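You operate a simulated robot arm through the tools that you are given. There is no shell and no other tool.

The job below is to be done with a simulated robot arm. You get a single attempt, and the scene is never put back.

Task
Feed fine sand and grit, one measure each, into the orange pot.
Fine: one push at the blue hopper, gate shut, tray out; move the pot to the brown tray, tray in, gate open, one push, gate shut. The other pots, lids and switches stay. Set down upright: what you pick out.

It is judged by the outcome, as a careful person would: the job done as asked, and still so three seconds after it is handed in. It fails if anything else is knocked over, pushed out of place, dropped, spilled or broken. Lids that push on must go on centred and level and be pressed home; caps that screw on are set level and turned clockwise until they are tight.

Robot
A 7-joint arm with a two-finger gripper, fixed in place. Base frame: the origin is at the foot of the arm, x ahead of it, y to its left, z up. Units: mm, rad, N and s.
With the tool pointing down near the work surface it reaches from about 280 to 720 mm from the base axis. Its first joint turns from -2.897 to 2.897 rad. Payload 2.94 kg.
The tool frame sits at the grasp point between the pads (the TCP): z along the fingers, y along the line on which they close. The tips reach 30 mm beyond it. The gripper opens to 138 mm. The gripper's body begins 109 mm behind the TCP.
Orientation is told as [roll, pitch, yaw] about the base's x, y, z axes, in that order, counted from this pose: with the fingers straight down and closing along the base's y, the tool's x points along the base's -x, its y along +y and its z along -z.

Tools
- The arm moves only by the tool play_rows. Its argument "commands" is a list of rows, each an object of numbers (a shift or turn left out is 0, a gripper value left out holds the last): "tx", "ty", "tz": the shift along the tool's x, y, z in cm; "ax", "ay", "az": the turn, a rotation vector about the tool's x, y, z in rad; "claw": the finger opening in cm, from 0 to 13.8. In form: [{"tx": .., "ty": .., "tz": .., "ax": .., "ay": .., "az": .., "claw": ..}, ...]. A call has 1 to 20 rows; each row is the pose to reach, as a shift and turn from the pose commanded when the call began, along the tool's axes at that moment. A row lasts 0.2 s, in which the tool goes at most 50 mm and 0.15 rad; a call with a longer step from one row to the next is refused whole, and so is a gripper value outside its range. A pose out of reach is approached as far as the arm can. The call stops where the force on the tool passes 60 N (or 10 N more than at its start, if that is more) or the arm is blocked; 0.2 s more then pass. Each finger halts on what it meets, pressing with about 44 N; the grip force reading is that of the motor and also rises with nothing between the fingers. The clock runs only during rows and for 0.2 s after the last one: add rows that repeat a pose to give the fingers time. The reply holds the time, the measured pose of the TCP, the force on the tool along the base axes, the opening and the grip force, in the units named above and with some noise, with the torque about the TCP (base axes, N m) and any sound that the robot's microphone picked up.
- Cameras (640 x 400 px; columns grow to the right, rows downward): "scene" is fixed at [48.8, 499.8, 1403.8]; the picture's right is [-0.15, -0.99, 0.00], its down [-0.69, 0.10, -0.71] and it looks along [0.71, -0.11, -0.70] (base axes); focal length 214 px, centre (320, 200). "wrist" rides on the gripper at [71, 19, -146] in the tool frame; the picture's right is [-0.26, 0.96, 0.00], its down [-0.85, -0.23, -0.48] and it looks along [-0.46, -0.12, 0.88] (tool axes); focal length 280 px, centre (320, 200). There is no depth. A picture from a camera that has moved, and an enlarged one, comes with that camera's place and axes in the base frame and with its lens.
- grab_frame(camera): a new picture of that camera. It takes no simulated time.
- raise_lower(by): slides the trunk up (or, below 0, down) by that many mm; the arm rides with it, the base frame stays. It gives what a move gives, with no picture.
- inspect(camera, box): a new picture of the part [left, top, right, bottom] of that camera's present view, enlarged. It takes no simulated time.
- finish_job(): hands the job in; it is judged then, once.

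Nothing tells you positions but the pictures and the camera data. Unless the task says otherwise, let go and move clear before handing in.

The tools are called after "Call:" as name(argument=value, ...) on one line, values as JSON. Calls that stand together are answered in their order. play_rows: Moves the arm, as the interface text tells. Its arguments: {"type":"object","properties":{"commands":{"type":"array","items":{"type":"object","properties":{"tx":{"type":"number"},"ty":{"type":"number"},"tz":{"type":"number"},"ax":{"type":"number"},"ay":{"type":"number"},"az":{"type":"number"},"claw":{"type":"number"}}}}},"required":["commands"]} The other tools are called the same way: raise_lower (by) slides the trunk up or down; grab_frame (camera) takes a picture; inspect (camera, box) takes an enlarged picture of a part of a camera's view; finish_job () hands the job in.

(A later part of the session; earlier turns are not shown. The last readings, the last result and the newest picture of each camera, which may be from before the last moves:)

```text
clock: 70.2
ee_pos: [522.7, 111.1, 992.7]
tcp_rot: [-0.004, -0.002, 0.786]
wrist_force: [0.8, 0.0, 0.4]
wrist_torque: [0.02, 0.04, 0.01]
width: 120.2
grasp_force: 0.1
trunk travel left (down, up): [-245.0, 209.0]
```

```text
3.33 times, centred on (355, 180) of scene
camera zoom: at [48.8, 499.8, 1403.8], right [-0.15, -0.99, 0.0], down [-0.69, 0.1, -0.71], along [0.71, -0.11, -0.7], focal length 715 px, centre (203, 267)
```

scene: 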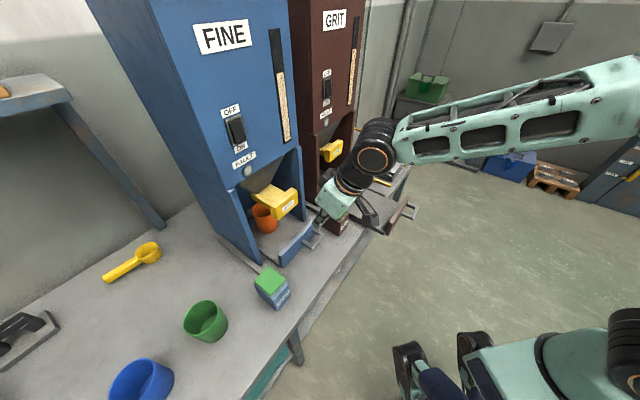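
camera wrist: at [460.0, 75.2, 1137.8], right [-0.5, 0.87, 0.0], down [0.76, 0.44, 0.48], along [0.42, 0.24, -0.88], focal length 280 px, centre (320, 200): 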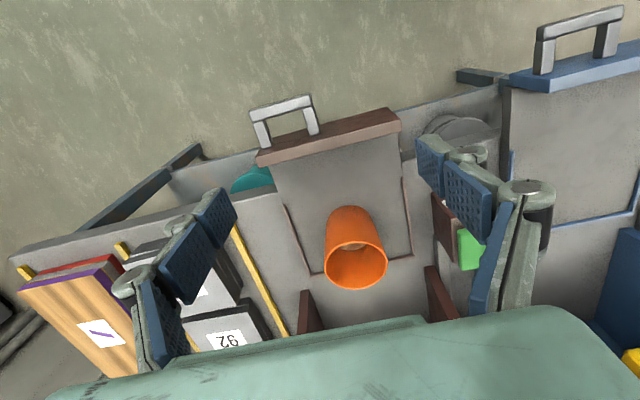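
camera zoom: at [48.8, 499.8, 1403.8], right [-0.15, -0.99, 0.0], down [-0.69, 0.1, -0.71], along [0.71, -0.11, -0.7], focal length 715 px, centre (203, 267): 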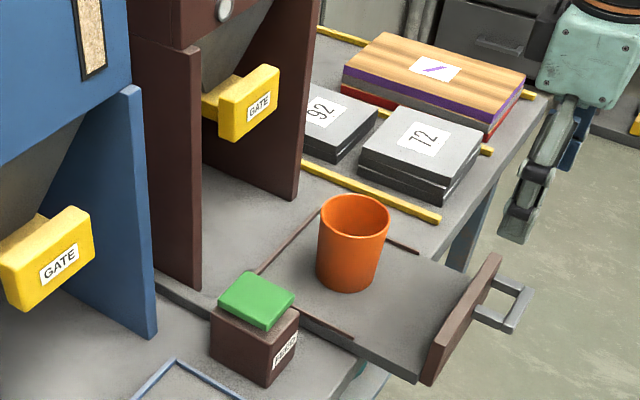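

The pot stands at p≈617, q≈−290, which matches the target spot. Next I'll push the brown tray in from its handle: I close the fingers and come down just in front of the handle bar, which is at p≈420, q≈−330.

Call:
play_rows(commands=[{"tx": 2, "ty": -1, "claw": 9}, {"tx": 4, "ty": -2.5, "claw": 6}, {"tx": 5.8, "ty": -3.9, "claw": 3}, {"tx": 5.8, "ty": -3.9, "claw": 0}, {"tx": 5.8, "ty": -3.9, "claw": 0}, {"tx": 5.8, "ty": -3.9, "tz": 4}, {"tx": 5.8, "ty": -3.9, "tz": 8}, {"tx": 5.8, "ty": -3.9, "tz": 12}, {"tx": 5.8, "ty": -3.9, "tz": 12}])

Call:
grab_frame(camera="wrist")

Call:
inspect(camera="scene", box=[330, 140, 470, 270])

```text
clock: 72.2
ee_pos: [511.4, 41.6, 874.8]
tcp_rot: [-0.006, -0.003, 0.786]
wrist_force: [0.6, 0.3, 0.9]
wrist_torque: [-0.01, 0.0, 0.01]
width: 0.0
grasp_force: 28.7
trunk travel left (down, up): [-245.0, 209.0]
```

```text
taken
camera wrist: at [447.7, 6.1, 1019.0], right [-0.5, 0.87, 0.0], down [0.76, 0.44, 0.48], along [0.42, 0.24, -0.88], focal length 280 px, centre (320, 200)
```

wrist: 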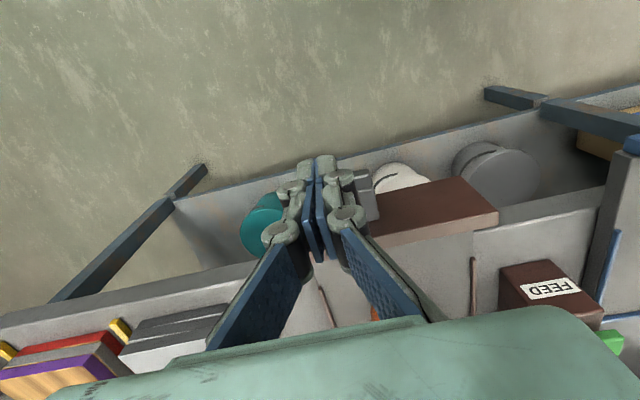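

```text
3.08 times, centred on (400, 205) of scene
camera zoom: at [48.8, 499.8, 1403.8], right [-0.15, -0.99, 0.0], down [-0.69, 0.1, -0.71], along [0.71, -0.11, -0.7], focal length 660 px, centre (74, 185)
```

zoom: 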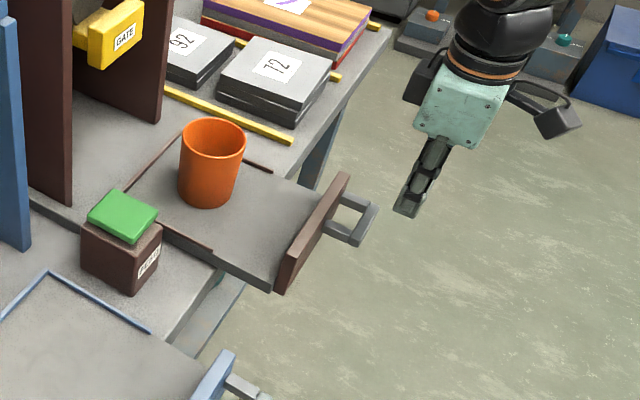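

The fingers are in front of the handle and clear of it. I descend to handle height and approach slowly.

Call:
play_rows(commands=[{"tz": 2.5}, {"tz": 5}, {"tz": 6.5}, {"tz": 6.5, "tx": -0.4}, {"tz": 6.5, "tx": -0.8}, {"tz": 6.5, "tx": -1.1}, {"tz": 6.5, "tx": -1.3}])

Call:
inspect(camera="scene", box=[370, 160, 450, 230])

```text
clock: 73.8
ee_pos: [520.6, 52.2, 807.0]
tcp_rot: [-0.006, -0.001, 0.786]
wrist_force: [0.6, -0.3, -0.2]
wrist_torque: [0.02, 0.01, 0.0]
width: 0.0
grasp_force: 28.5
trunk travel left (down, up): [-245.0, 209.0]
```

```text
5.71 times, centred on (410, 195) of scene
camera zoom: at [48.8, 499.8, 1403.8], right [-0.15, -0.99, 0.0], down [-0.69, 0.1, -0.71], along [0.71, -0.11, -0.7], focal length 1226 px, centre (-194, 229)
```

zoom: 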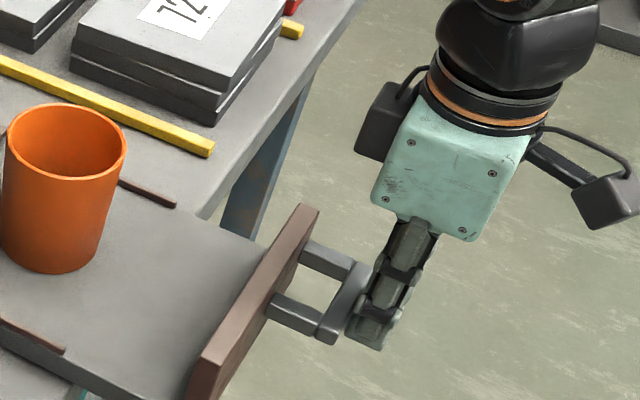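

The fingers are about to touch the handle bar. I push the tray in slowly with a gentle start.

Call:
play_rows(commands=[{"tx": -0.3}, {"tx": -0.6}, {"tx": -0.9}, {"tx": -1.2}, {"tx": -1.6}, {"tx": -2.1}, {"tx": -2.7}, {"tx": -3.4}, {"tx": -4.1}, {"tx": -4.8}, {"tx": -5.5}, {"tx": -6.2}, {"tx": -6.9}, {"tx": -7.6}, {"tx": -8.3}, {"tx": -9.0}, {"tx": -9.6}, {"tx": -10.1}, {"tx": -10.4}, {"tx": -10.5}])

Call:
inspect(camera="scene", box=[300, 120, 440, 240])

```text
clock: 78.0
ee_pos: [594.1, 126.2, 806.7]
tcp_rot: [-0.006, -0.003, 0.785]
wrist_force: [-0.6, -0.2, 0.4]
wrist_torque: [0.01, -0.01, 0.02]
width: 0.0
grasp_force: 27.9
trunk travel left (down, up): [-245.0, 209.0]
```

```text
3.33 times, centred on (370, 180) of scene
camera zoom: at [48.8, 499.8, 1403.8], right [-0.15, -0.99, 0.0], down [-0.69, 0.1, -0.71], along [0.71, -0.11, -0.7], focal length 715 px, centre (153, 267)
```

zoom: 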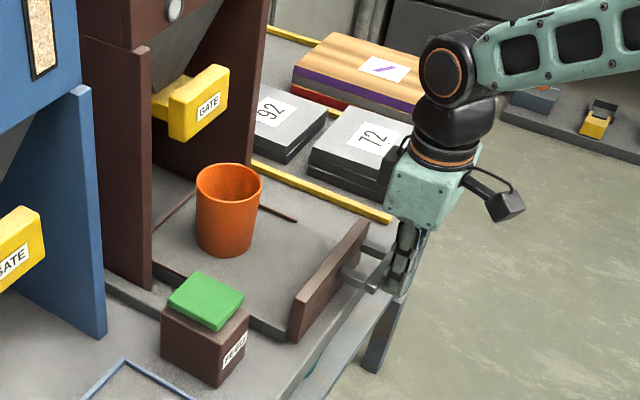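

The tray moves in smoothly and the pot is steady. I continue pushing.

Call:
play_rows(commands=[{"tx": -0.3}, {"tx": -0.7}, {"tx": -1.2}, {"tx": -1.8}, {"tx": -2.5}, {"tx": -3.2}, {"tx": -3.9}, {"tx": -4.6}, {"tx": -5.3}, {"tx": -6.0}, {"tx": -6.7}, {"tx": -7.4}, {"tx": -8.0}, {"tx": -8.6}, {"tx": -9.1}, {"tx": -9.4}, {"tx": -9.5}])

Call:
inspect(camera="scene", box=[300, 110, 420, 230])

```text
clock: 81.6
ee_pos: [660.6, 193.6, 806.8]
tcp_rot: [-0.006, 0.0, 0.787]
wrist_force: [-1.0, -1.4, -0.4]
wrist_torque: [0.01, 0.0, -0.02]
width: 0.1
grasp_force: 28.2
trunk travel left (down, up): [-245.0, 209.0]
```

```text
3.33 times, centred on (360, 170) of scene
camera zoom: at [48.8, 499.8, 1403.8], right [-0.15, -0.99, 0.0], down [-0.69, 0.1, -0.71], along [0.71, -0.11, -0.7], focal length 715 px, centre (187, 300)
```

zoom: 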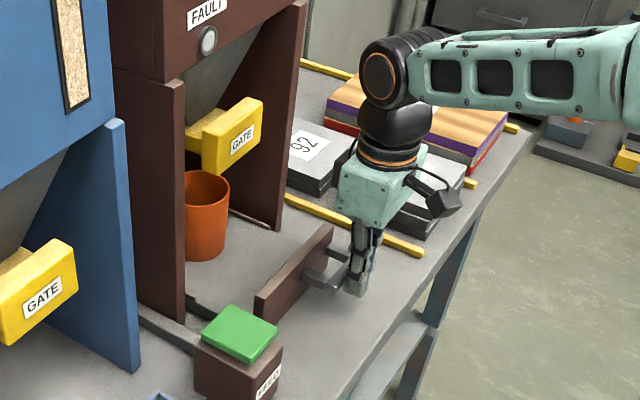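

About 20 mm remain. I push on in fine steps until the tray meets its stop.

Call:
play_rows(commands=[{"tx": -0.3}, {"tx": -0.6}, {"tx": -0.9}, {"tx": -1.2}, {"tx": -1.5}, {"tx": -1.7}, {"tx": -1.9}, {"tx": -2.1}, {"tx": -2.3}, {"tx": -2.5}])

Call:
inspect(camera="scene", box=[300, 110, 420, 230])

```text
clock: 83.8
ee_pos: [677.1, 208.0, 810.0]
tcp_rot: [-0.003, 0.003, 0.785]
wrist_force: [-15.4, -10.0, 0.9]
wrist_torque: [-0.07, -0.07, 0.0]
width: 6.0
grasp_force: 28.5
trunk travel left (down, up): [-245.0, 209.0]
```

```text
3.33 times, centred on (360, 170) of scene
camera zoom: at [48.8, 499.8, 1403.8], right [-0.15, -0.99, 0.0], down [-0.69, 0.1, -0.71], along [0.71, -0.11, -0.7], focal length 715 px, centre (187, 300)
```

zoom: 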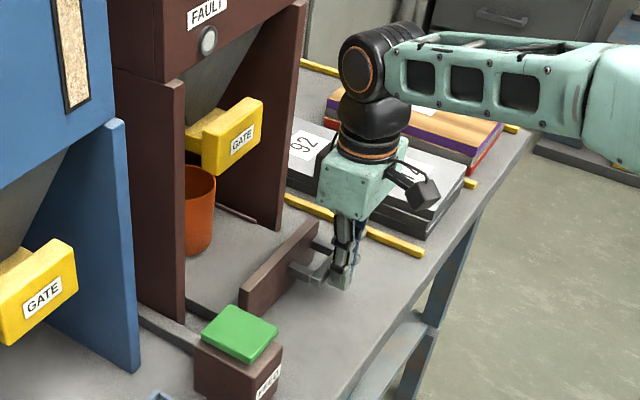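

The tray is fully in: the bar is at p≈643, the same as the blue tray was, with about 18 N at the stop. I'll back off, rise, and check the pot under the nozzle.

Call:
play_rows(commands=[{"tx": 1}, {"tx": 3}, {"tx": 5.5}, {"tx": 7}, {"tx": 8, "tz": -3}, {"tx": 9, "tz": -7}, {"tx": 10, "tz": -11}, {"tx": 11, "tz": -15}, {"tx": 12, "tz": -18}, {"tx": 12, "tz": -19, "ty": 3}, {"tx": 12, "tz": -19, "ty": 4.1}, {"tx": 12, "tz": -19, "ty": 4.1}])

Call:
grab_frame(camera="wrist")

Call:
inspect(camera="scene", box=[280, 100, 400, 220])

```text
clock: 86.4
ee_pos: [563.2, 154.7, 999.5]
tcp_rot: [-0.007, -0.003, 0.786]
wrist_force: [-0.8, 1.2, -0.6]
wrist_torque: [-0.01, 0.01, 0.02]
width: 0.0
grasp_force: 28.7
trunk travel left (down, up): [-245.0, 209.0]
```

```text
taken
camera wrist: at [500.5, 119.1, 1143.2], right [-0.5, 0.87, 0.0], down [0.76, 0.44, 0.48], along [0.42, 0.24, -0.88], focal length 280 px, centre (320, 200)
```

wrist: 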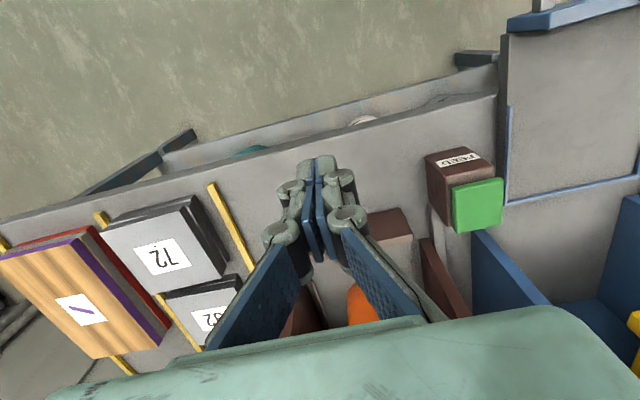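

```text
3.33 times, centred on (340, 160) of scene
camera zoom: at [48.8, 499.8, 1403.8], right [-0.15, -0.99, 0.0], down [-0.69, 0.1, -0.71], along [0.71, -0.11, -0.7], focal length 715 px, centre (253, 333)
```

zoom: 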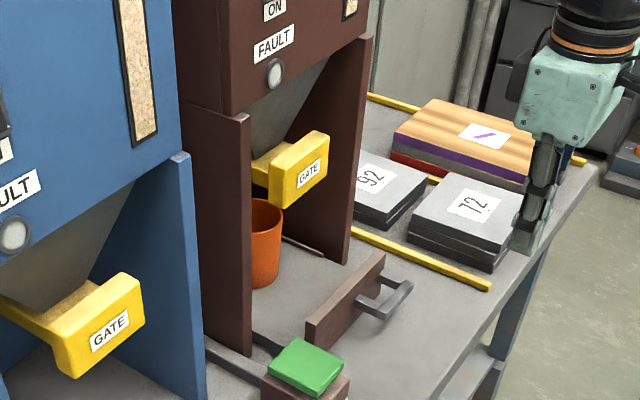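

The pot stands upright under the brown nozzle. Next I extend toward the brown gate, tilt the tool as before, and open the fingers to straddle the gate plate.

Call:
play_rows(commands=[{"tx": -3}, {"tx": -6.5}, {"tx": -9.2}, {"tx": -9.2, "ay": -0.12, "claw": 3}, {"tx": -9.2, "ay": -0.25, "claw": 5}, {"tx": -9.2, "ay": -0.38, "claw": 7}, {"tx": -9.2, "ay": -0.51, "claw": 9}, {"tx": -9.2, "ay": -0.64, "claw": 11}, {"tx": -9.2, "ay": -0.76, "claw": 12.5}, {"tx": -9.2, "ay": -0.85, "claw": 12.5}, {"tx": -9.2, "ay": -0.85, "claw": 12.5}])

Call:
grab_frame(camera="wrist")

Call:
inspect(camera="scene", box=[280, 100, 420, 220])

```text
clock: 88.8
ee_pos: [629.2, 220.8, 998.0]
tcp_rot: [-0.006, -0.853, 0.792]
wrist_force: [-0.3, -0.3, -0.3]
wrist_torque: [-0.01, 0.0, 0.05]
width: 125.1
grasp_force: 0.1
trunk travel left (down, up): [-245.0, 209.0]
```

```text
taken
camera wrist: at [506.6, 123.1, 1040.3], right [-0.56, 0.8, 0.19], down [0.3, -0.02, 0.95], along [0.77, 0.59, -0.23], focal length 280 px, centre (320, 200)
```

wrist: 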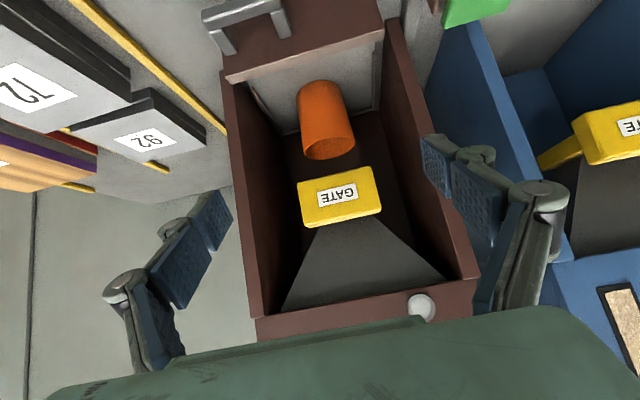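

```text
3.33 times, centred on (350, 160) of scene
camera zoom: at [48.8, 499.8, 1403.8], right [-0.15, -0.99, 0.0], down [-0.69, 0.1, -0.71], along [0.71, -0.11, -0.7], focal length 715 px, centre (220, 333)
```

zoom: 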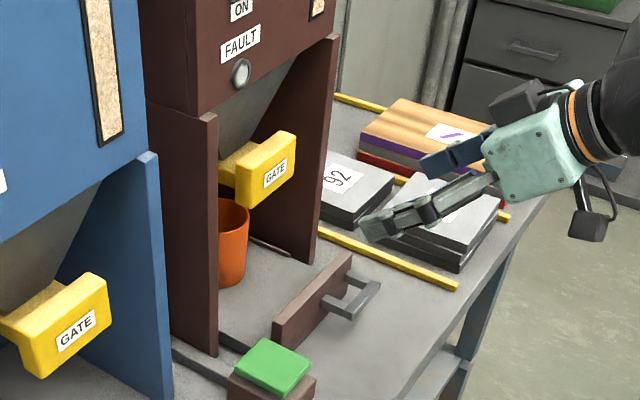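

Call:
inspect(camera="wrist", box=[270, 130, 430, 250])

Call:
inspect(camera="wrist", box=[90, 60, 590, 340])

```text
3.33 times, centred on (350, 190) of wrist
camera zoom: at [506.6, 123.1, 1040.3], right [-0.56, 0.8, 0.19], down [0.3, -0.02, 0.95], along [0.77, 0.59, -0.23], focal length 935 px, centre (220, 233)
```

zoom: 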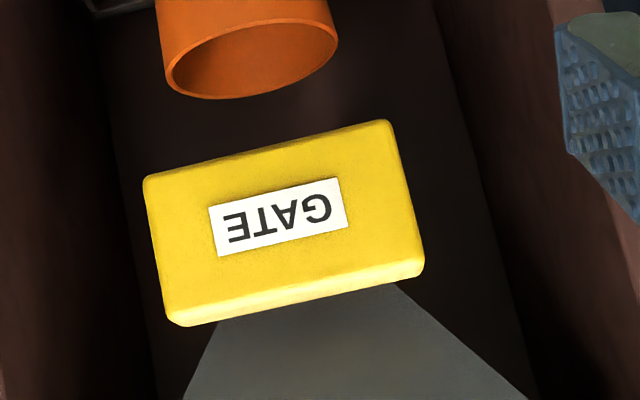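

```text
1.28 times, centred on (340, 200) of wrist
camera zoom: at [506.6, 123.1, 1040.3], right [-0.56, 0.8, 0.19], down [0.3, -0.02, 0.95], along [0.77, 0.59, -0.23], focal length 359 px, centre (294, 200)
```

zoom: 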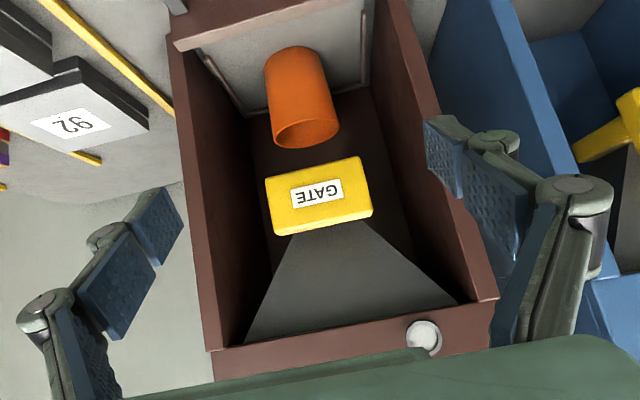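

The brown gate plate measures q −333…−244, z 937–992 and p≈765, and the tool is centred on it. I approach halfway and narrow the opening so the fingers pass inside the side walls.

Call:
play_rows(commands=[{"tx": -1.4, "tz": 2.7, "az": 0.003, "claw": 11.5}, {"tx": -2.8, "tz": 5.4, "az": 0.006, "claw": 10.5}, {"tx": -4.26, "tz": 8.23, "az": 0.007, "claw": 10.5}, {"tx": -4.26, "tz": 8.23, "az": 0.007, "claw": 10.5}])

Call:
grab_frame(camera="wrist")

Call:
inspect(camera="scene", box=[290, 100, 410, 200])

```text
clock: 89.8
ee_pos: [695.0, 284.6, 973.8]
tcp_rot: [0.003, -0.85, 0.779]
wrist_force: [-0.3, -0.3, -0.3]
wrist_torque: [-0.02, 0.02, 0.0]
width: 105.0
grasp_force: 0.0
trunk travel left (down, up): [-245.0, 209.0]
```

```text
taken
camera wrist: at [571.0, 187.5, 1018.0], right [-0.56, 0.81, 0.2], down [0.31, -0.02, 0.95], along [0.77, 0.59, -0.23], focal length 280 px, centre (320, 200)
```

wrist: 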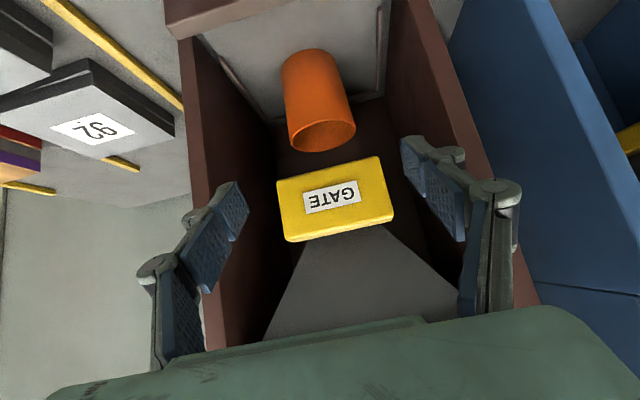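

```text
4.00 times, centred on (350, 150) of scene
camera zoom: at [48.8, 499.8, 1403.8], right [-0.15, -0.99, 0.0], down [-0.69, 0.1, -0.71], along [0.71, -0.11, -0.7], focal length 858 px, centre (200, 400)
```

zoom: 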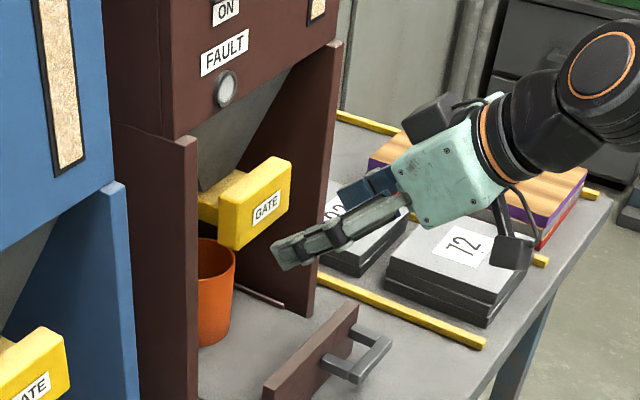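

Call:
inspect(camera="wrist", box=[130, 60, 330, 340])

Call:
inspect(camera="wrist", box=[360, 60, 560, 340])

```text
1.43 times, centred on (230, 200) of wrist
camera zoom: at [571.0, 187.5, 1018.0], right [-0.56, 0.81, 0.2], down [0.31, -0.02, 0.95], along [0.77, 0.59, -0.23], focal length 401 px, centre (449, 200)
```

zoom: 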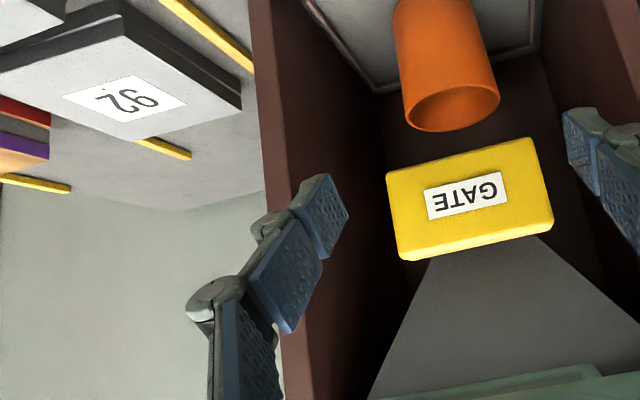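

```text
1.43 times, centred on (460, 200) of wrist
camera zoom: at [571.0, 187.5, 1018.0], right [-0.56, 0.81, 0.2], down [0.31, -0.02, 0.95], along [0.77, 0.59, -0.23], focal length 401 px, centre (120, 200)
```

zoom: 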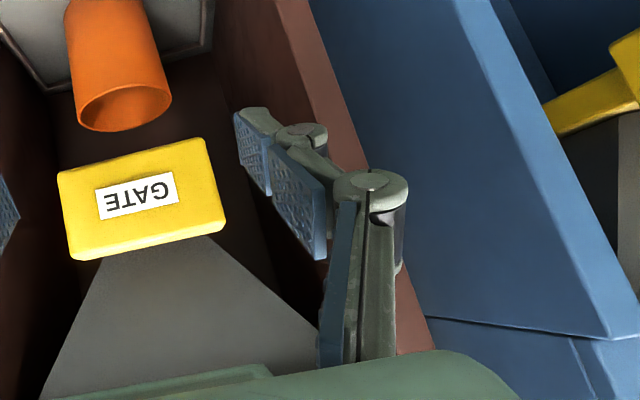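

The inner walls are at q≈−184 and −398, giving ample room around the plate. I advance the open fingers around the gate plate.

Call:
play_rows(commands=[{"tx": -1.17, "ty": 0.05, "tz": 1.26, "az": -0.003, "claw": 11.6}, {"tx": -2.34, "ty": 0.1, "tz": 2.52, "az": -0.006, "claw": 11.6}, {"tx": -3.28, "ty": 0.15, "tz": 3.52, "az": -0.006, "claw": 11.6}, {"tx": -3.98, "ty": 0.19, "tz": 4.28, "az": -0.006, "claw": 11.6}, {"tx": -4.68, "ty": 0.19, "tz": 5.03, "az": -0.006, "claw": 11.6}, {"tx": -4.68, "ty": 0.19, "tz": 5.03, "az": -0.006, "claw": 11.6}])

Call:
grab_frame(camera="wrist")

Call:
inspect(camera="scene", box=[300, 100, 400, 200])

```text
clock: 91.2
ee_pos: [740.0, 333.4, 978.2]
tcp_rot: [-0.006, -0.851, 0.791]
wrist_force: [-0.1, 0.3, 0.0]
wrist_torque: [0.0, 0.01, 0.0]
width: 116.1
grasp_force: 0.1
trunk travel left (down, up): [-245.0, 209.0]
```

```text
taken
camera wrist: at [617.8, 236.5, 1020.3], right [-0.56, 0.8, 0.19], down [0.3, -0.02, 0.95], along [0.77, 0.59, -0.23], focal length 280 px, centre (320, 200)
```

wrist: 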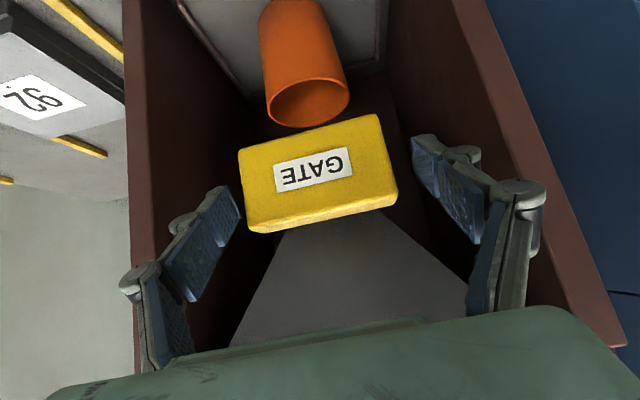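

```text
4.00 times, centred on (350, 150) of scene
camera zoom: at [48.8, 499.8, 1403.8], right [-0.15, -0.99, 0.0], down [-0.69, 0.1, -0.71], along [0.71, -0.11, -0.7], focal length 858 px, centre (200, 400)
```

zoom: 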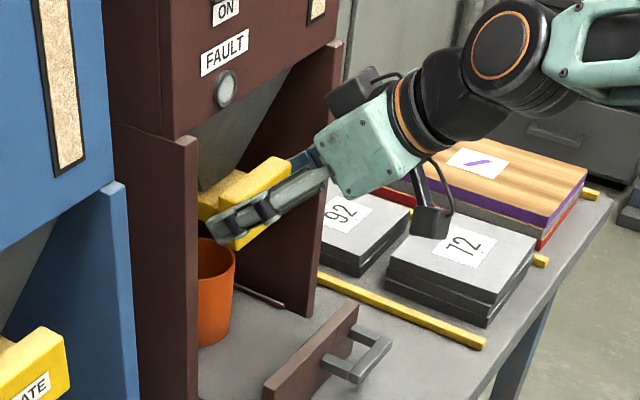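

The fingers now straddle the plate on both sides. I close to grip it.

Call:
play_rows(commands=[{"claw": 10.5}, {"claw": 9.6}, {"claw": 9.0}, {"claw": 8.4}, {"claw": 7.0}, {"claw": 6.0}, {"claw": 6.0}])

Call:
grab_frame(camera="wrist")

Call:
inspect(camera="scene", box=[300, 100, 400, 200])

```text
clock: 92.8
ee_pos: [741.1, 331.2, 979.2]
tcp_rot: [-0.008, -0.854, 0.791]
wrist_force: [5.5, -8.2, 2.2]
wrist_torque: [-0.59, -0.25, -0.83]
width: 91.4
grasp_force: 45.3
trunk travel left (down, up): [-245.0, 209.0]
```

```text
taken
camera wrist: at [618.6, 234.7, 1020.6], right [-0.56, 0.81, 0.19], down [0.3, -0.02, 0.95], along [0.77, 0.59, -0.23], focal length 280 px, centre (320, 200)
```

wrist: 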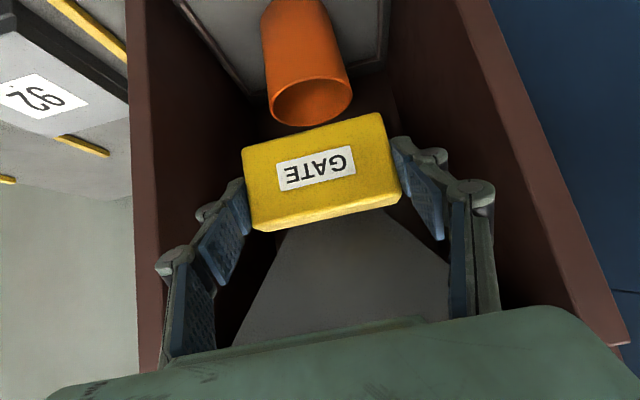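

```text
4.00 times, centred on (350, 150) of scene
camera zoom: at [48.8, 499.8, 1403.8], right [-0.15, -0.99, 0.0], down [-0.69, 0.1, -0.71], along [0.71, -0.11, -0.7], focal length 858 px, centre (200, 400)
```

zoom: 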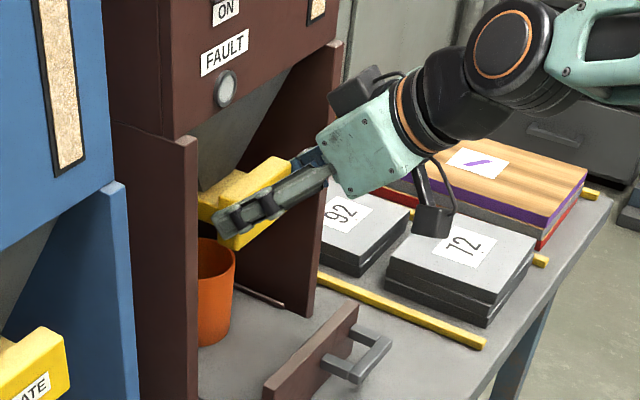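

The plate is gripped at 91 mm with 45 N. I pull the gate straight out slowly, easing a slight sideways offset.

Call:
play_rows(commands=[{"ty": -0.1}, {"tx": 0.2, "ty": -0.15, "tz": -0.225}, {"tx": 0.46, "ty": -0.15, "tz": -0.526}, {"tx": 0.79, "ty": -0.15, "tz": -0.9}, {"tx": 1.12, "ty": -0.15, "tz": -1.28}, {"tx": 1.45, "ty": -0.15, "tz": -1.65}, {"tx": 1.78, "ty": -0.15, "tz": -2.03}, {"tx": 2.11, "ty": -0.15, "tz": -2.4}, {"tx": 2.38, "ty": -0.15, "tz": -2.7}, {"tx": 2.51, "ty": -0.15, "tz": -2.85}, {"tx": 2.51, "ty": -0.15, "tz": -2.85}])

Call:
inspect(camera="scene", box=[300, 100, 400, 200])

Call:
grab_frame(camera="wrist")

```text
clock: 95.2
ee_pos: [714.1, 304.6, 977.9]
tcp_rot: [-0.005, -0.853, 0.789]
wrist_force: [7.6, -5.2, 9.1]
wrist_torque: [0.26, -0.46, -0.57]
width: 91.6
grasp_force: 45.6
trunk travel left (down, up): [-245.0, 209.0]
```

```text
4.00 times, centred on (350, 150) of scene
camera zoom: at [48.8, 499.8, 1403.8], right [-0.15, -0.99, 0.0], down [-0.69, 0.1, -0.71], along [0.71, -0.11, -0.7], focal length 858 px, centre (200, 400)
```

zoom: 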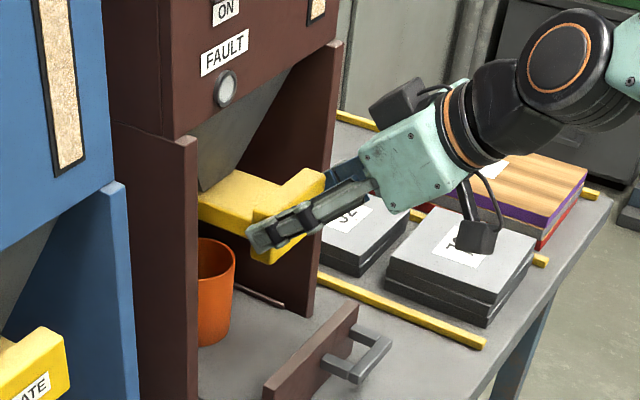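

```text
taken
camera wrist: at [592.0, 207.8, 1020.5], right [-0.56, 0.8, 0.19], down [0.3, -0.02, 0.95], along [0.77, 0.59, -0.23], focal length 280 px, centre (320, 200)
```

wrist: 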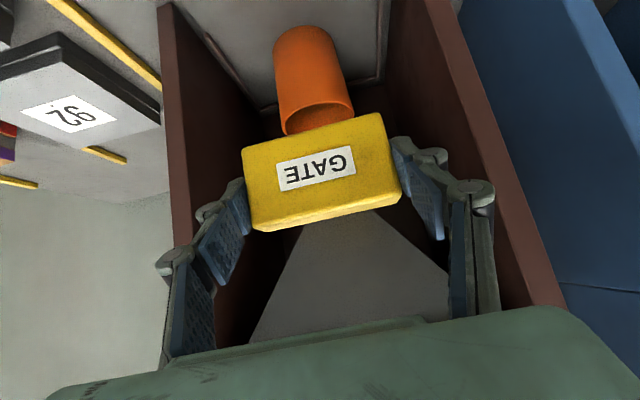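

The gate has come out 38 mm with little resistance. I pull the last few millimetres to its stop.

Call:
play_rows(commands=[{"tx": 0.13, "tz": -0.15}, {"tx": 0.26, "tz": -0.3}, {"tx": 0.36, "tz": -0.41}, {"tx": 0.46, "tz": -0.53}, {"tx": 0.53, "tz": -0.6}, {"tx": 0.6, "tz": -0.68}])

Call:
inspect(camera="scene", box=[300, 100, 400, 200])

```text
clock: 96.6
ee_pos: [709.6, 300.0, 977.7]
tcp_rot: [-0.006, -0.853, 0.788]
wrist_force: [17.7, 1.5, 8.6]
wrist_torque: [-0.01, 0.42, 0.28]
width: 91.5
grasp_force: 45.5
trunk travel left (down, up): [-245.0, 209.0]
```

```text
4.00 times, centred on (350, 150) of scene
camera zoom: at [48.8, 499.8, 1403.8], right [-0.15, -0.99, 0.0], down [-0.69, 0.1, -0.71], along [0.71, -0.11, -0.7], focal length 858 px, centre (200, 400)
```

zoom: 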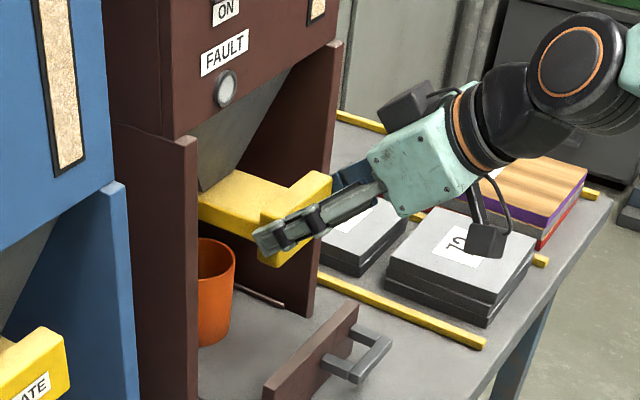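

The gate reached its stop after 44 mm, matching blue's open position. I'll relax slightly, release, and back away along the same line.

Call:
play_rows(commands=[{"tx": -0.07, "tz": 0.08}, {"tx": -0.07, "tz": 0.08, "claw": 9.6}, {"tx": -0.07, "tz": 0.08, "claw": 10.6}, {"tx": -0.07, "tz": 0.08, "claw": 11.6}, {"tx": -0.07, "tz": 0.08, "claw": 11.6}, {"tx": 1.3, "tz": -1.5, "claw": 11.6}, {"tx": 3.3, "tz": -3.75, "claw": 11.6}, {"tx": 5.9, "tz": -6.75, "claw": 11.6}, {"tx": 7.9, "tz": -9.0, "claw": 11.6}, {"tx": 7.9, "tz": -9.0, "claw": 11.6}])

Call:
grab_frame(camera="wrist")

Call:
inspect(camera="scene", box=[270, 90, 410, 210])

```text
clock: 98.8
ee_pos: [623.8, 214.1, 977.2]
tcp_rot: [-0.008, -0.852, 0.791]
wrist_force: [0.0, -0.8, 0.1]
wrist_torque: [0.0, -0.01, 0.02]
width: 116.1
grasp_force: 0.1
trunk travel left (down, up): [-245.0, 209.0]
```

```text
taken
camera wrist: at [500.3, 117.4, 1020.1], right [-0.56, 0.8, 0.19], down [0.3, -0.02, 0.95], along [0.77, 0.59, -0.23], focal length 280 px, centre (320, 200)
```

wrist: 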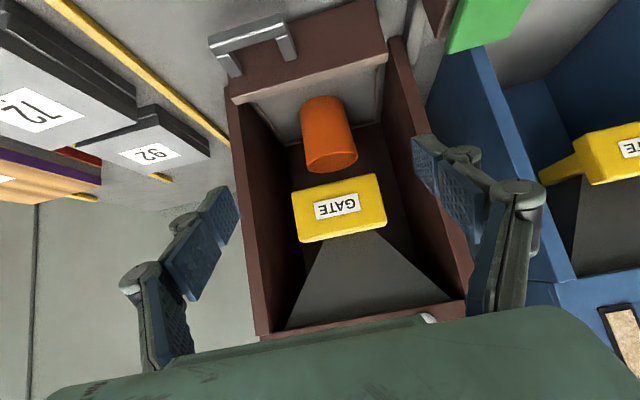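

```text
3.33 times, centred on (340, 150) of scene
camera zoom: at [48.8, 499.8, 1403.8], right [-0.15, -0.99, 0.0], down [-0.69, 0.1, -0.71], along [0.71, -0.11, -0.7], focal length 715 px, centre (253, 367)
```

zoom: 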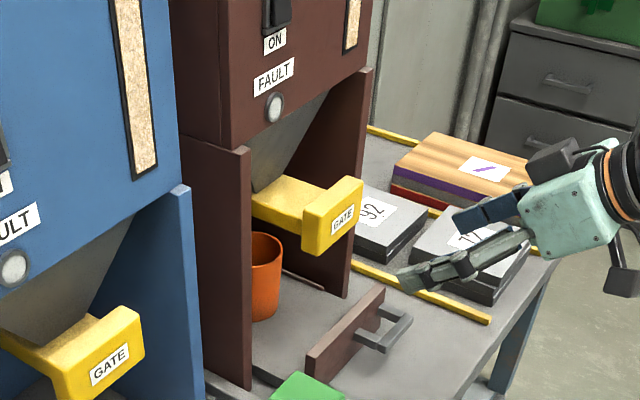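

The brown gate is open and the pot is underneath with its tray in. Now I straighten up, close the fingers and go over the brown FEED cap at p≈645, q≈−131.

Call:
play_rows(commands=[{"tx": 1.7, "tz": -2.0, "ay": 0.1, "claw": 9}, {"tx": 3.46, "tz": -3.95, "ay": 0.22, "claw": 6}, {"tx": 3.46, "tz": -3.95, "ay": 0.35, "claw": 3}, {"tx": 3.46, "tz": -3.95, "ay": 0.48, "claw": 0}, {"tx": 3.46, "tz": -3.95, "ay": 0.61, "claw": 0}, {"tx": 3.46, "tz": -3.95, "ay": 0.74, "claw": 0}, {"tx": 3.46, "tz": -3.95, "ay": 0.852, "claw": 0}, {"tx": 3.46, "tz": -3.95, "ay": 0.852, "claw": 0}])

```text
clock: 100.6
ee_pos: [586.1, 177.4, 976.7]
tcp_rot: [-0.004, 0.001, 0.789]
wrist_force: [-0.4, -0.1, 0.1]
wrist_torque: [-0.03, 0.02, 0.01]
width: 0.0
grasp_force: 28.5
trunk travel left (down, up): [-245.0, 209.0]
```

Call:
play_rows(commands=[{"tx": -1.0, "ty": 3.2}, {"tx": -3.0, "ty": 6.6}, {"tx": -5.2, "ty": 10}, {"tx": -7.6, "ty": 13}, {"tx": -9.6, "ty": 15}, {"tx": -10.56, "ty": 15.8, "tz": 1, "az": 0.004}, {"tx": -10.56, "ty": 15.8, "tz": 2.7, "az": 0.004}, {"tx": -10.56, "ty": 15.8, "tz": 2.7, "az": 0.004}])

Call:
grab_frame(camera="wrist")

Call:
inspect(camera="scene", box=[260, 130, 400, 250])

```text
clock: 102.4
ee_pos: [549.4, 363.9, 949.8]
tcp_rot: [-0.003, 0.0, 0.78]
wrist_force: [0.1, -0.8, -0.5]
wrist_torque: [0.02, 0.01, -0.03]
width: 0.1
grasp_force: 29.0
trunk travel left (down, up): [-245.0, 209.0]
```

```text
taken
camera wrist: at [486.8, 328.1, 1095.2], right [-0.49, 0.87, 0.0], down [0.76, 0.44, 0.48], along [0.42, 0.23, -0.88], focal length 280 px, centre (320, 200)
```

wrist: 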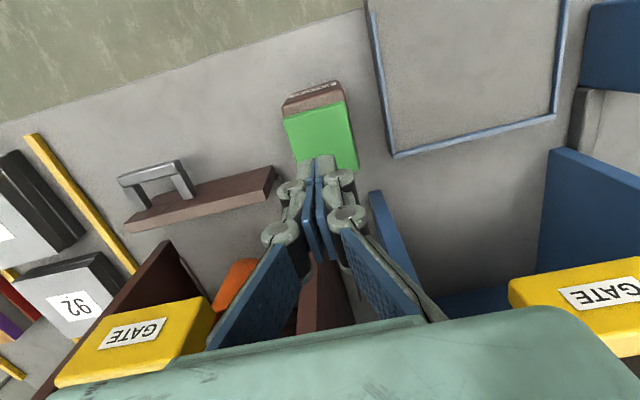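

```text
3.33 times, centred on (330, 190) of scene
camera zoom: at [48.8, 499.8, 1403.8], right [-0.15, -0.99, 0.0], down [-0.69, 0.1, -0.71], along [0.71, -0.11, -0.7], focal length 715 px, centre (287, 233)
```

zoom: 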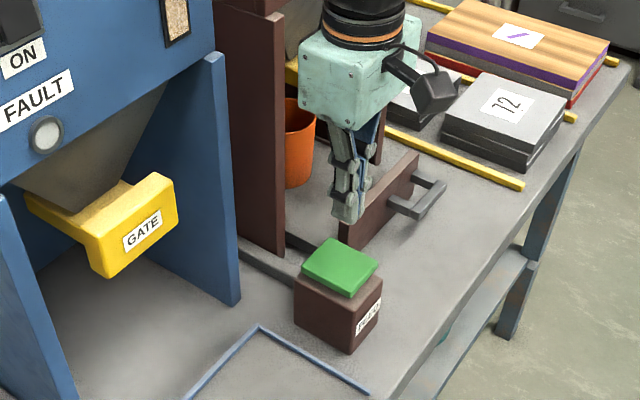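

The fingers are over the brown cap within about 2 mm of its centre. I descend to just above it.

Call:
play_rows(commands=[{"tx": 0.15, "ty": 0.1, "tz": 2.5}, {"tx": 0.15, "ty": 0.1, "tz": 5}, {"tx": 0.15, "ty": 0.1, "tz": 6}, {"tx": 0.15, "ty": 0.1, "tz": 6.5}, {"tx": 0.15, "ty": 0.1, "tz": 6.8}])

Call:
grab_frame(camera="wrist")

Call:
inspect(camera="scene", box=[310, 180, 370, 240])

Call:
inspect(camera="scene", box=[310, 0, 380, 70])

```text
clock: 103.6
ee_pos: [548.2, 362.9, 882.5]
tcp_rot: [-0.002, -0.001, 0.783]
wrist_force: [0.1, 1.4, 0.9]
wrist_torque: [0.03, -0.02, 0.0]
width: 0.0
grasp_force: 27.9
trunk travel left (down, up): [-245.0, 209.0]
```

```text
taken
camera wrist: at [485.3, 327.3, 1027.4], right [-0.49, 0.87, 0.0], down [0.76, 0.44, 0.48], along [0.42, 0.23, -0.88], focal length 280 px, centre (320, 200)
```

wrist: 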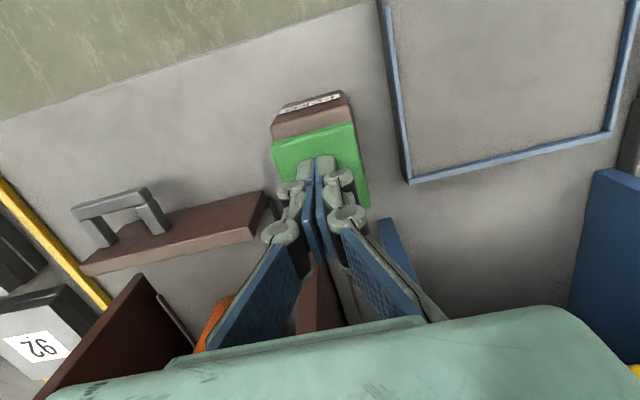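

```text
6.67 times, centred on (340, 210) of scene
camera zoom: at [48.8, 499.8, 1403.8], right [-0.15, -0.99, 0.0], down [-0.69, 0.1, -0.71], along [0.71, -0.11, -0.7], focal length 1430 px, centre (187, 133)
```

zoom: 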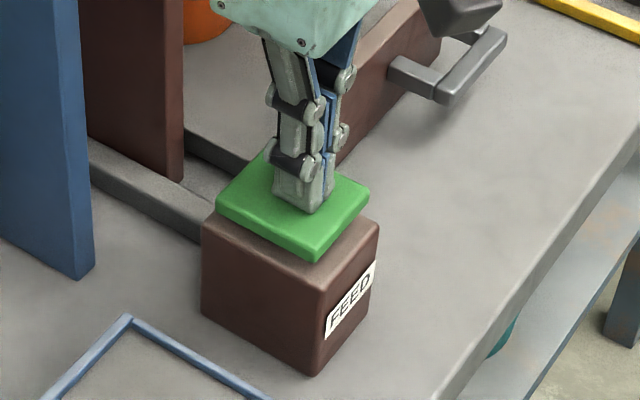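

```text
5.71 times, centred on (345, 35) of scene
camera zoom: at [48.8, 499.8, 1403.8], right [-0.15, -0.99, 0.0], down [-0.69, 0.1, -0.71], along [0.71, -0.11, -0.7], focal length 1226 px, centre (177, 1143)
```

zoom: 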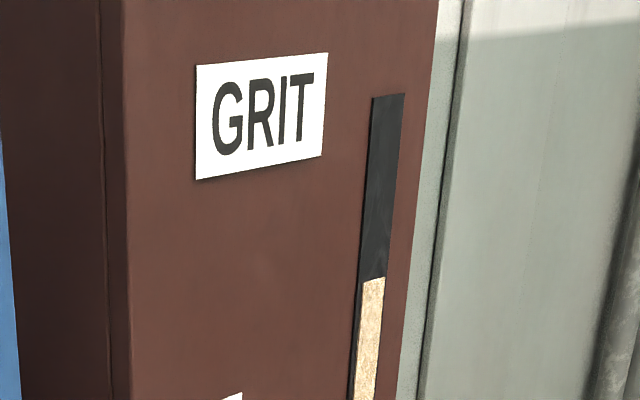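

The fingers are on the centre of the cap, the gate is open and the pot is in place. I press once with the same stroke as at the blue hopper.

Call:
play_rows(commands=[{"tz": 0.3}, {"tz": 0.5}, {"tz": 0.7}, {"tz": 0.9}, {"tz": 1.1}])

```text
clock: 104.8
ee_pos: [548.7, 362.3, 871.9]
tcp_rot: [-0.005, -0.002, 0.781]
wrist_force: [0.9, -0.3, 4.2]
wrist_torque: [0.01, -0.02, -0.02]
width: 6.1
grasp_force: 28.3
trunk travel left (down, up): [-245.0, 209.0]
heard: click
```

The click was heard. I lift straight off and check the gauge, the lamp and the pot.

Call:
play_rows(commands=[{"tz": -1, "claw": 0}, {"tz": -3, "claw": 0}, {"tz": -7, "claw": 0}, {"tz": -10, "claw": 0}, {"tz": -10, "claw": 0}])

Call:
inspect(camera="scene", box=[310, 0, 380, 70])

Call:
inspect(camera="scene", box=[260, 90, 400, 240])

```text
clock: 106.0
ee_pos: [547.1, 363.4, 969.7]
tcp_rot: [-0.004, -0.001, 0.783]
wrist_force: [0.1, -0.8, 1.1]
wrist_torque: [0.03, 0.01, -0.01]
width: 0.0
grasp_force: 29.0
trunk travel left (down, up): [-245.0, 209.0]
```

```text
5.71 times, centred on (345, 35) of scene
camera zoom: at [48.8, 499.8, 1403.8], right [-0.15, -0.99, 0.0], down [-0.69, 0.1, -0.71], along [0.71, -0.11, -0.7], focal length 1226 px, centre (177, 1143)
```

zoom: 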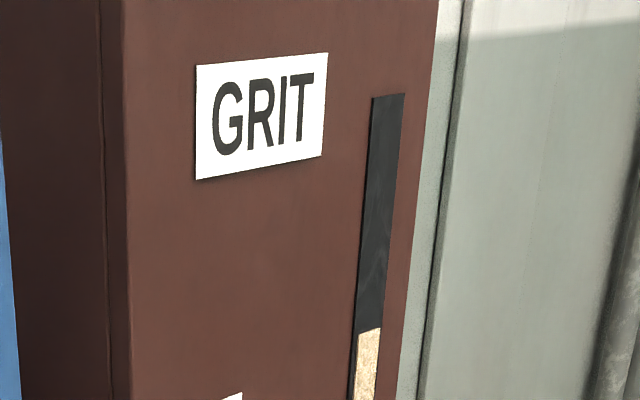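

```text
2.67 times, centred on (330, 165) of scene
camera zoom: at [48.8, 499.8, 1403.8], right [-0.15, -0.99, 0.0], down [-0.69, 0.1, -0.71], along [0.71, -0.11, -0.7], focal length 572 px, centre (293, 293)
```

zoom: 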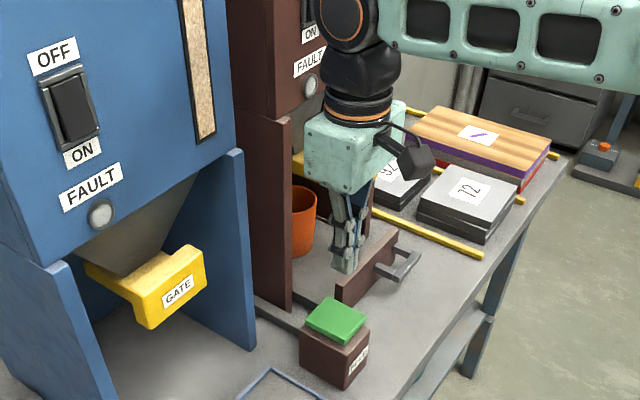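

The GRIT level dropped by one measure, and no fault lamp is lit. Last step is to shut the brown gate: I move in front of it and tilt with the fingers closed.

Call:
play_rows(commands=[{"tx": 2.5, "ty": -2}, {"tx": 4.4, "ty": -5.5}, {"tx": 4.4, "ty": -9.5}, {"tx": 4.4, "ty": -13}, {"tx": 4.4, "ty": -15.5, "tz": -0.3}, {"tx": 4.4, "ty": -15.9, "tz": -0.5}, {"tx": 4.4, "ty": -15.9, "tz": -0.5, "ay": -0.12}, {"tx": 4.4, "ty": -15.9, "tz": -0.5, "ay": -0.25}, {"tx": 4.4, "ty": -15.9, "tz": -0.5, "ay": -0.38}, {"tx": 4.4, "ty": -15.9, "tz": -0.5, "ay": -0.51}, {"tx": 4.4, "ty": -15.9, "tz": -0.5, "ay": -0.64}, {"tx": 4.4, "ty": -15.9, "tz": -0.5, "ay": -0.76}, {"tx": 4.4, "ty": -15.9, "tz": -0.5, "ay": -0.85}, {"tx": 4.4, "ty": -15.9, "tz": -0.5, "ay": -0.85}])

Call:
grab_frame(camera="wrist")

Call:
inspect(camera="scene", box=[290, 100, 410, 220])

```text
clock: 109.0
ee_pos: [628.8, 219.8, 975.5]
tcp_rot: [-0.005, -0.851, 0.786]
wrist_force: [-0.4, 0.0, 0.5]
wrist_torque: [0.01, 0.0, 0.0]
width: 0.0
grasp_force: 28.5
trunk travel left (down, up): [-245.0, 209.0]
```

```text
taken
camera wrist: at [505.3, 123.0, 1018.7], right [-0.56, 0.81, 0.19], down [0.3, -0.02, 0.95], along [0.77, 0.59, -0.23], focal length 280 px, centre (320, 200)
```

wrist: 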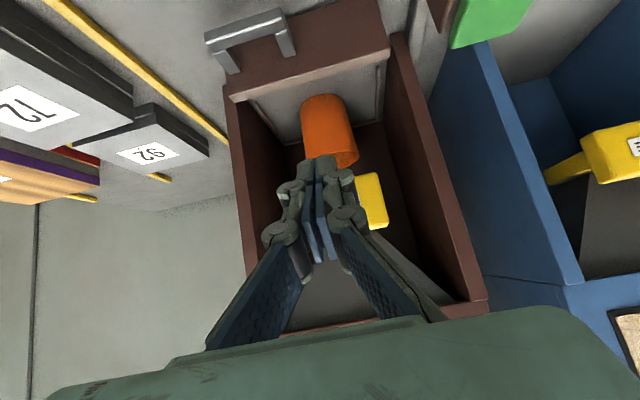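

```text
3.33 times, centred on (350, 160) of scene
camera zoom: at [48.8, 499.8, 1403.8], right [-0.15, -0.99, 0.0], down [-0.69, 0.1, -0.71], along [0.71, -0.11, -0.7], focal length 715 px, centre (220, 333)
```

zoom: 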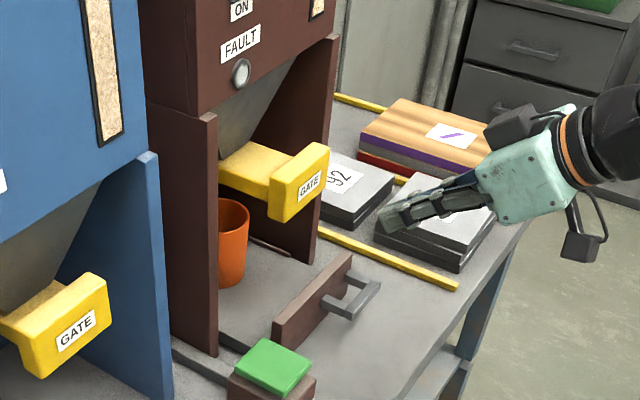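

Aligned with the gate centre. I approach to the plate, then push it shut.

Call:
play_rows(commands=[{"tx": -1.98, "tz": 2.25}, {"tx": -3.96, "tz": 4.5}, {"tx": -4.95, "tz": 5.63}, {"tx": -5.48, "tz": 6.24}, {"tx": -5.81, "tz": 6.61}])

Call:
inspect(camera="scene", box=[290, 100, 410, 220])

```text
clock: 110.2
ee_pos: [691.5, 279.6, 976.3]
tcp_rot: [-0.004, -0.85, 0.786]
wrist_force: [-0.3, -0.7, 1.1]
wrist_torque: [0.01, 0.01, 0.03]
width: 0.0
grasp_force: 28.5
trunk travel left (down, up): [-245.0, 209.0]
```

```text
3.33 times, centred on (350, 160) of scene
camera zoom: at [48.8, 499.8, 1403.8], right [-0.15, -0.99, 0.0], down [-0.69, 0.1, -0.71], along [0.71, -0.11, -0.7], focal length 715 px, centre (220, 333)
```

zoom: 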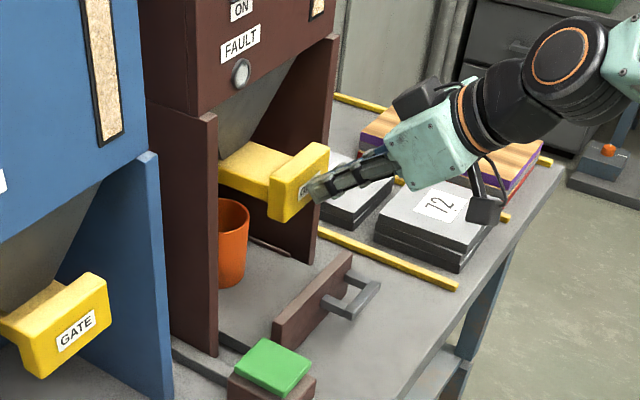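

Call:
play_rows(commands=[{"tx": -0.33, "tz": 0.376}, {"tx": -0.66, "tz": 0.751}, {"tx": -0.99, "tz": 1.127}, {"tx": -1.32, "tz": 1.503}, {"tx": -1.65, "tz": 1.878}, {"tx": -1.98, "tz": 2.254}, {"tx": -2.31, "tz": 2.63}, {"tx": -2.64, "tz": 3.005}])

Call:
inspect(camera="scene", box=[290, 100, 410, 220])

```text
clock: 112.0
ee_pos: [720.5, 309.7, 977.4]
tcp_rot: [-0.006, -0.85, 0.788]
wrist_force: [-0.4, -1.5, 0.2]
wrist_torque: [-0.03, 0.03, 0.04]
width: 0.0
grasp_force: 28.9
trunk travel left (down, up): [-245.0, 209.0]
```

```text
3.33 times, centred on (350, 160) of scene
camera zoom: at [48.8, 499.8, 1403.8], right [-0.15, -0.99, 0.0], down [-0.69, 0.1, -0.71], along [0.71, -0.11, -0.7], focal length 715 px, centre (220, 333)
```

zoom: 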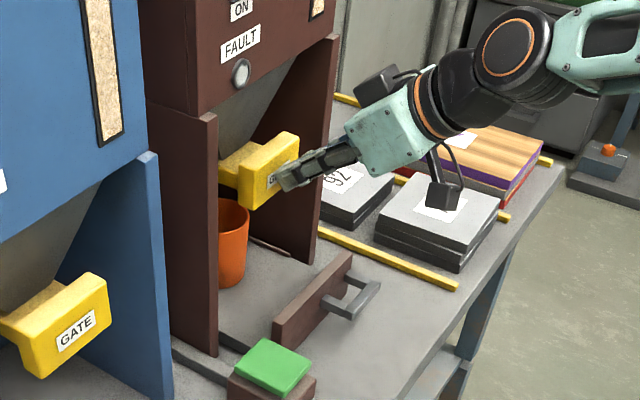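

The gate is nearly shut. I finish in small steps to the stop.

Call:
play_rows(commands=[{"tx": -0.2, "tz": 0.225}, {"tx": -0.36, "tz": 0.413}, {"tx": -0.5, "tz": 0.563}, {"tx": -0.6, "tz": 0.676}, {"tx": -0.69, "tz": 0.789}, {"tx": -0.79, "tz": 0.9}])

Call:
inspect(camera="scene", box=[290, 100, 410, 220])

```text
clock: 113.4
ee_pos: [724.5, 314.2, 975.5]
tcp_rot: [-0.003, -0.844, 0.788]
wrist_force: [-36.4, -31.7, 1.3]
wrist_torque: [-0.56, 0.0, 0.06]
width: 5.9
grasp_force: 27.9
trunk travel left (down, up): [-245.0, 209.0]
```

```text
3.33 times, centred on (350, 160) of scene
camera zoom: at [48.8, 499.8, 1403.8], right [-0.15, -0.99, 0.0], down [-0.69, 0.1, -0.71], along [0.71, -0.11, -0.7], focal length 715 px, centre (220, 333)
```

zoom: 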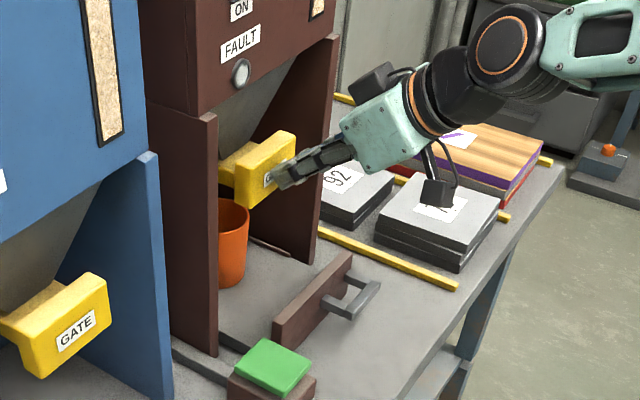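

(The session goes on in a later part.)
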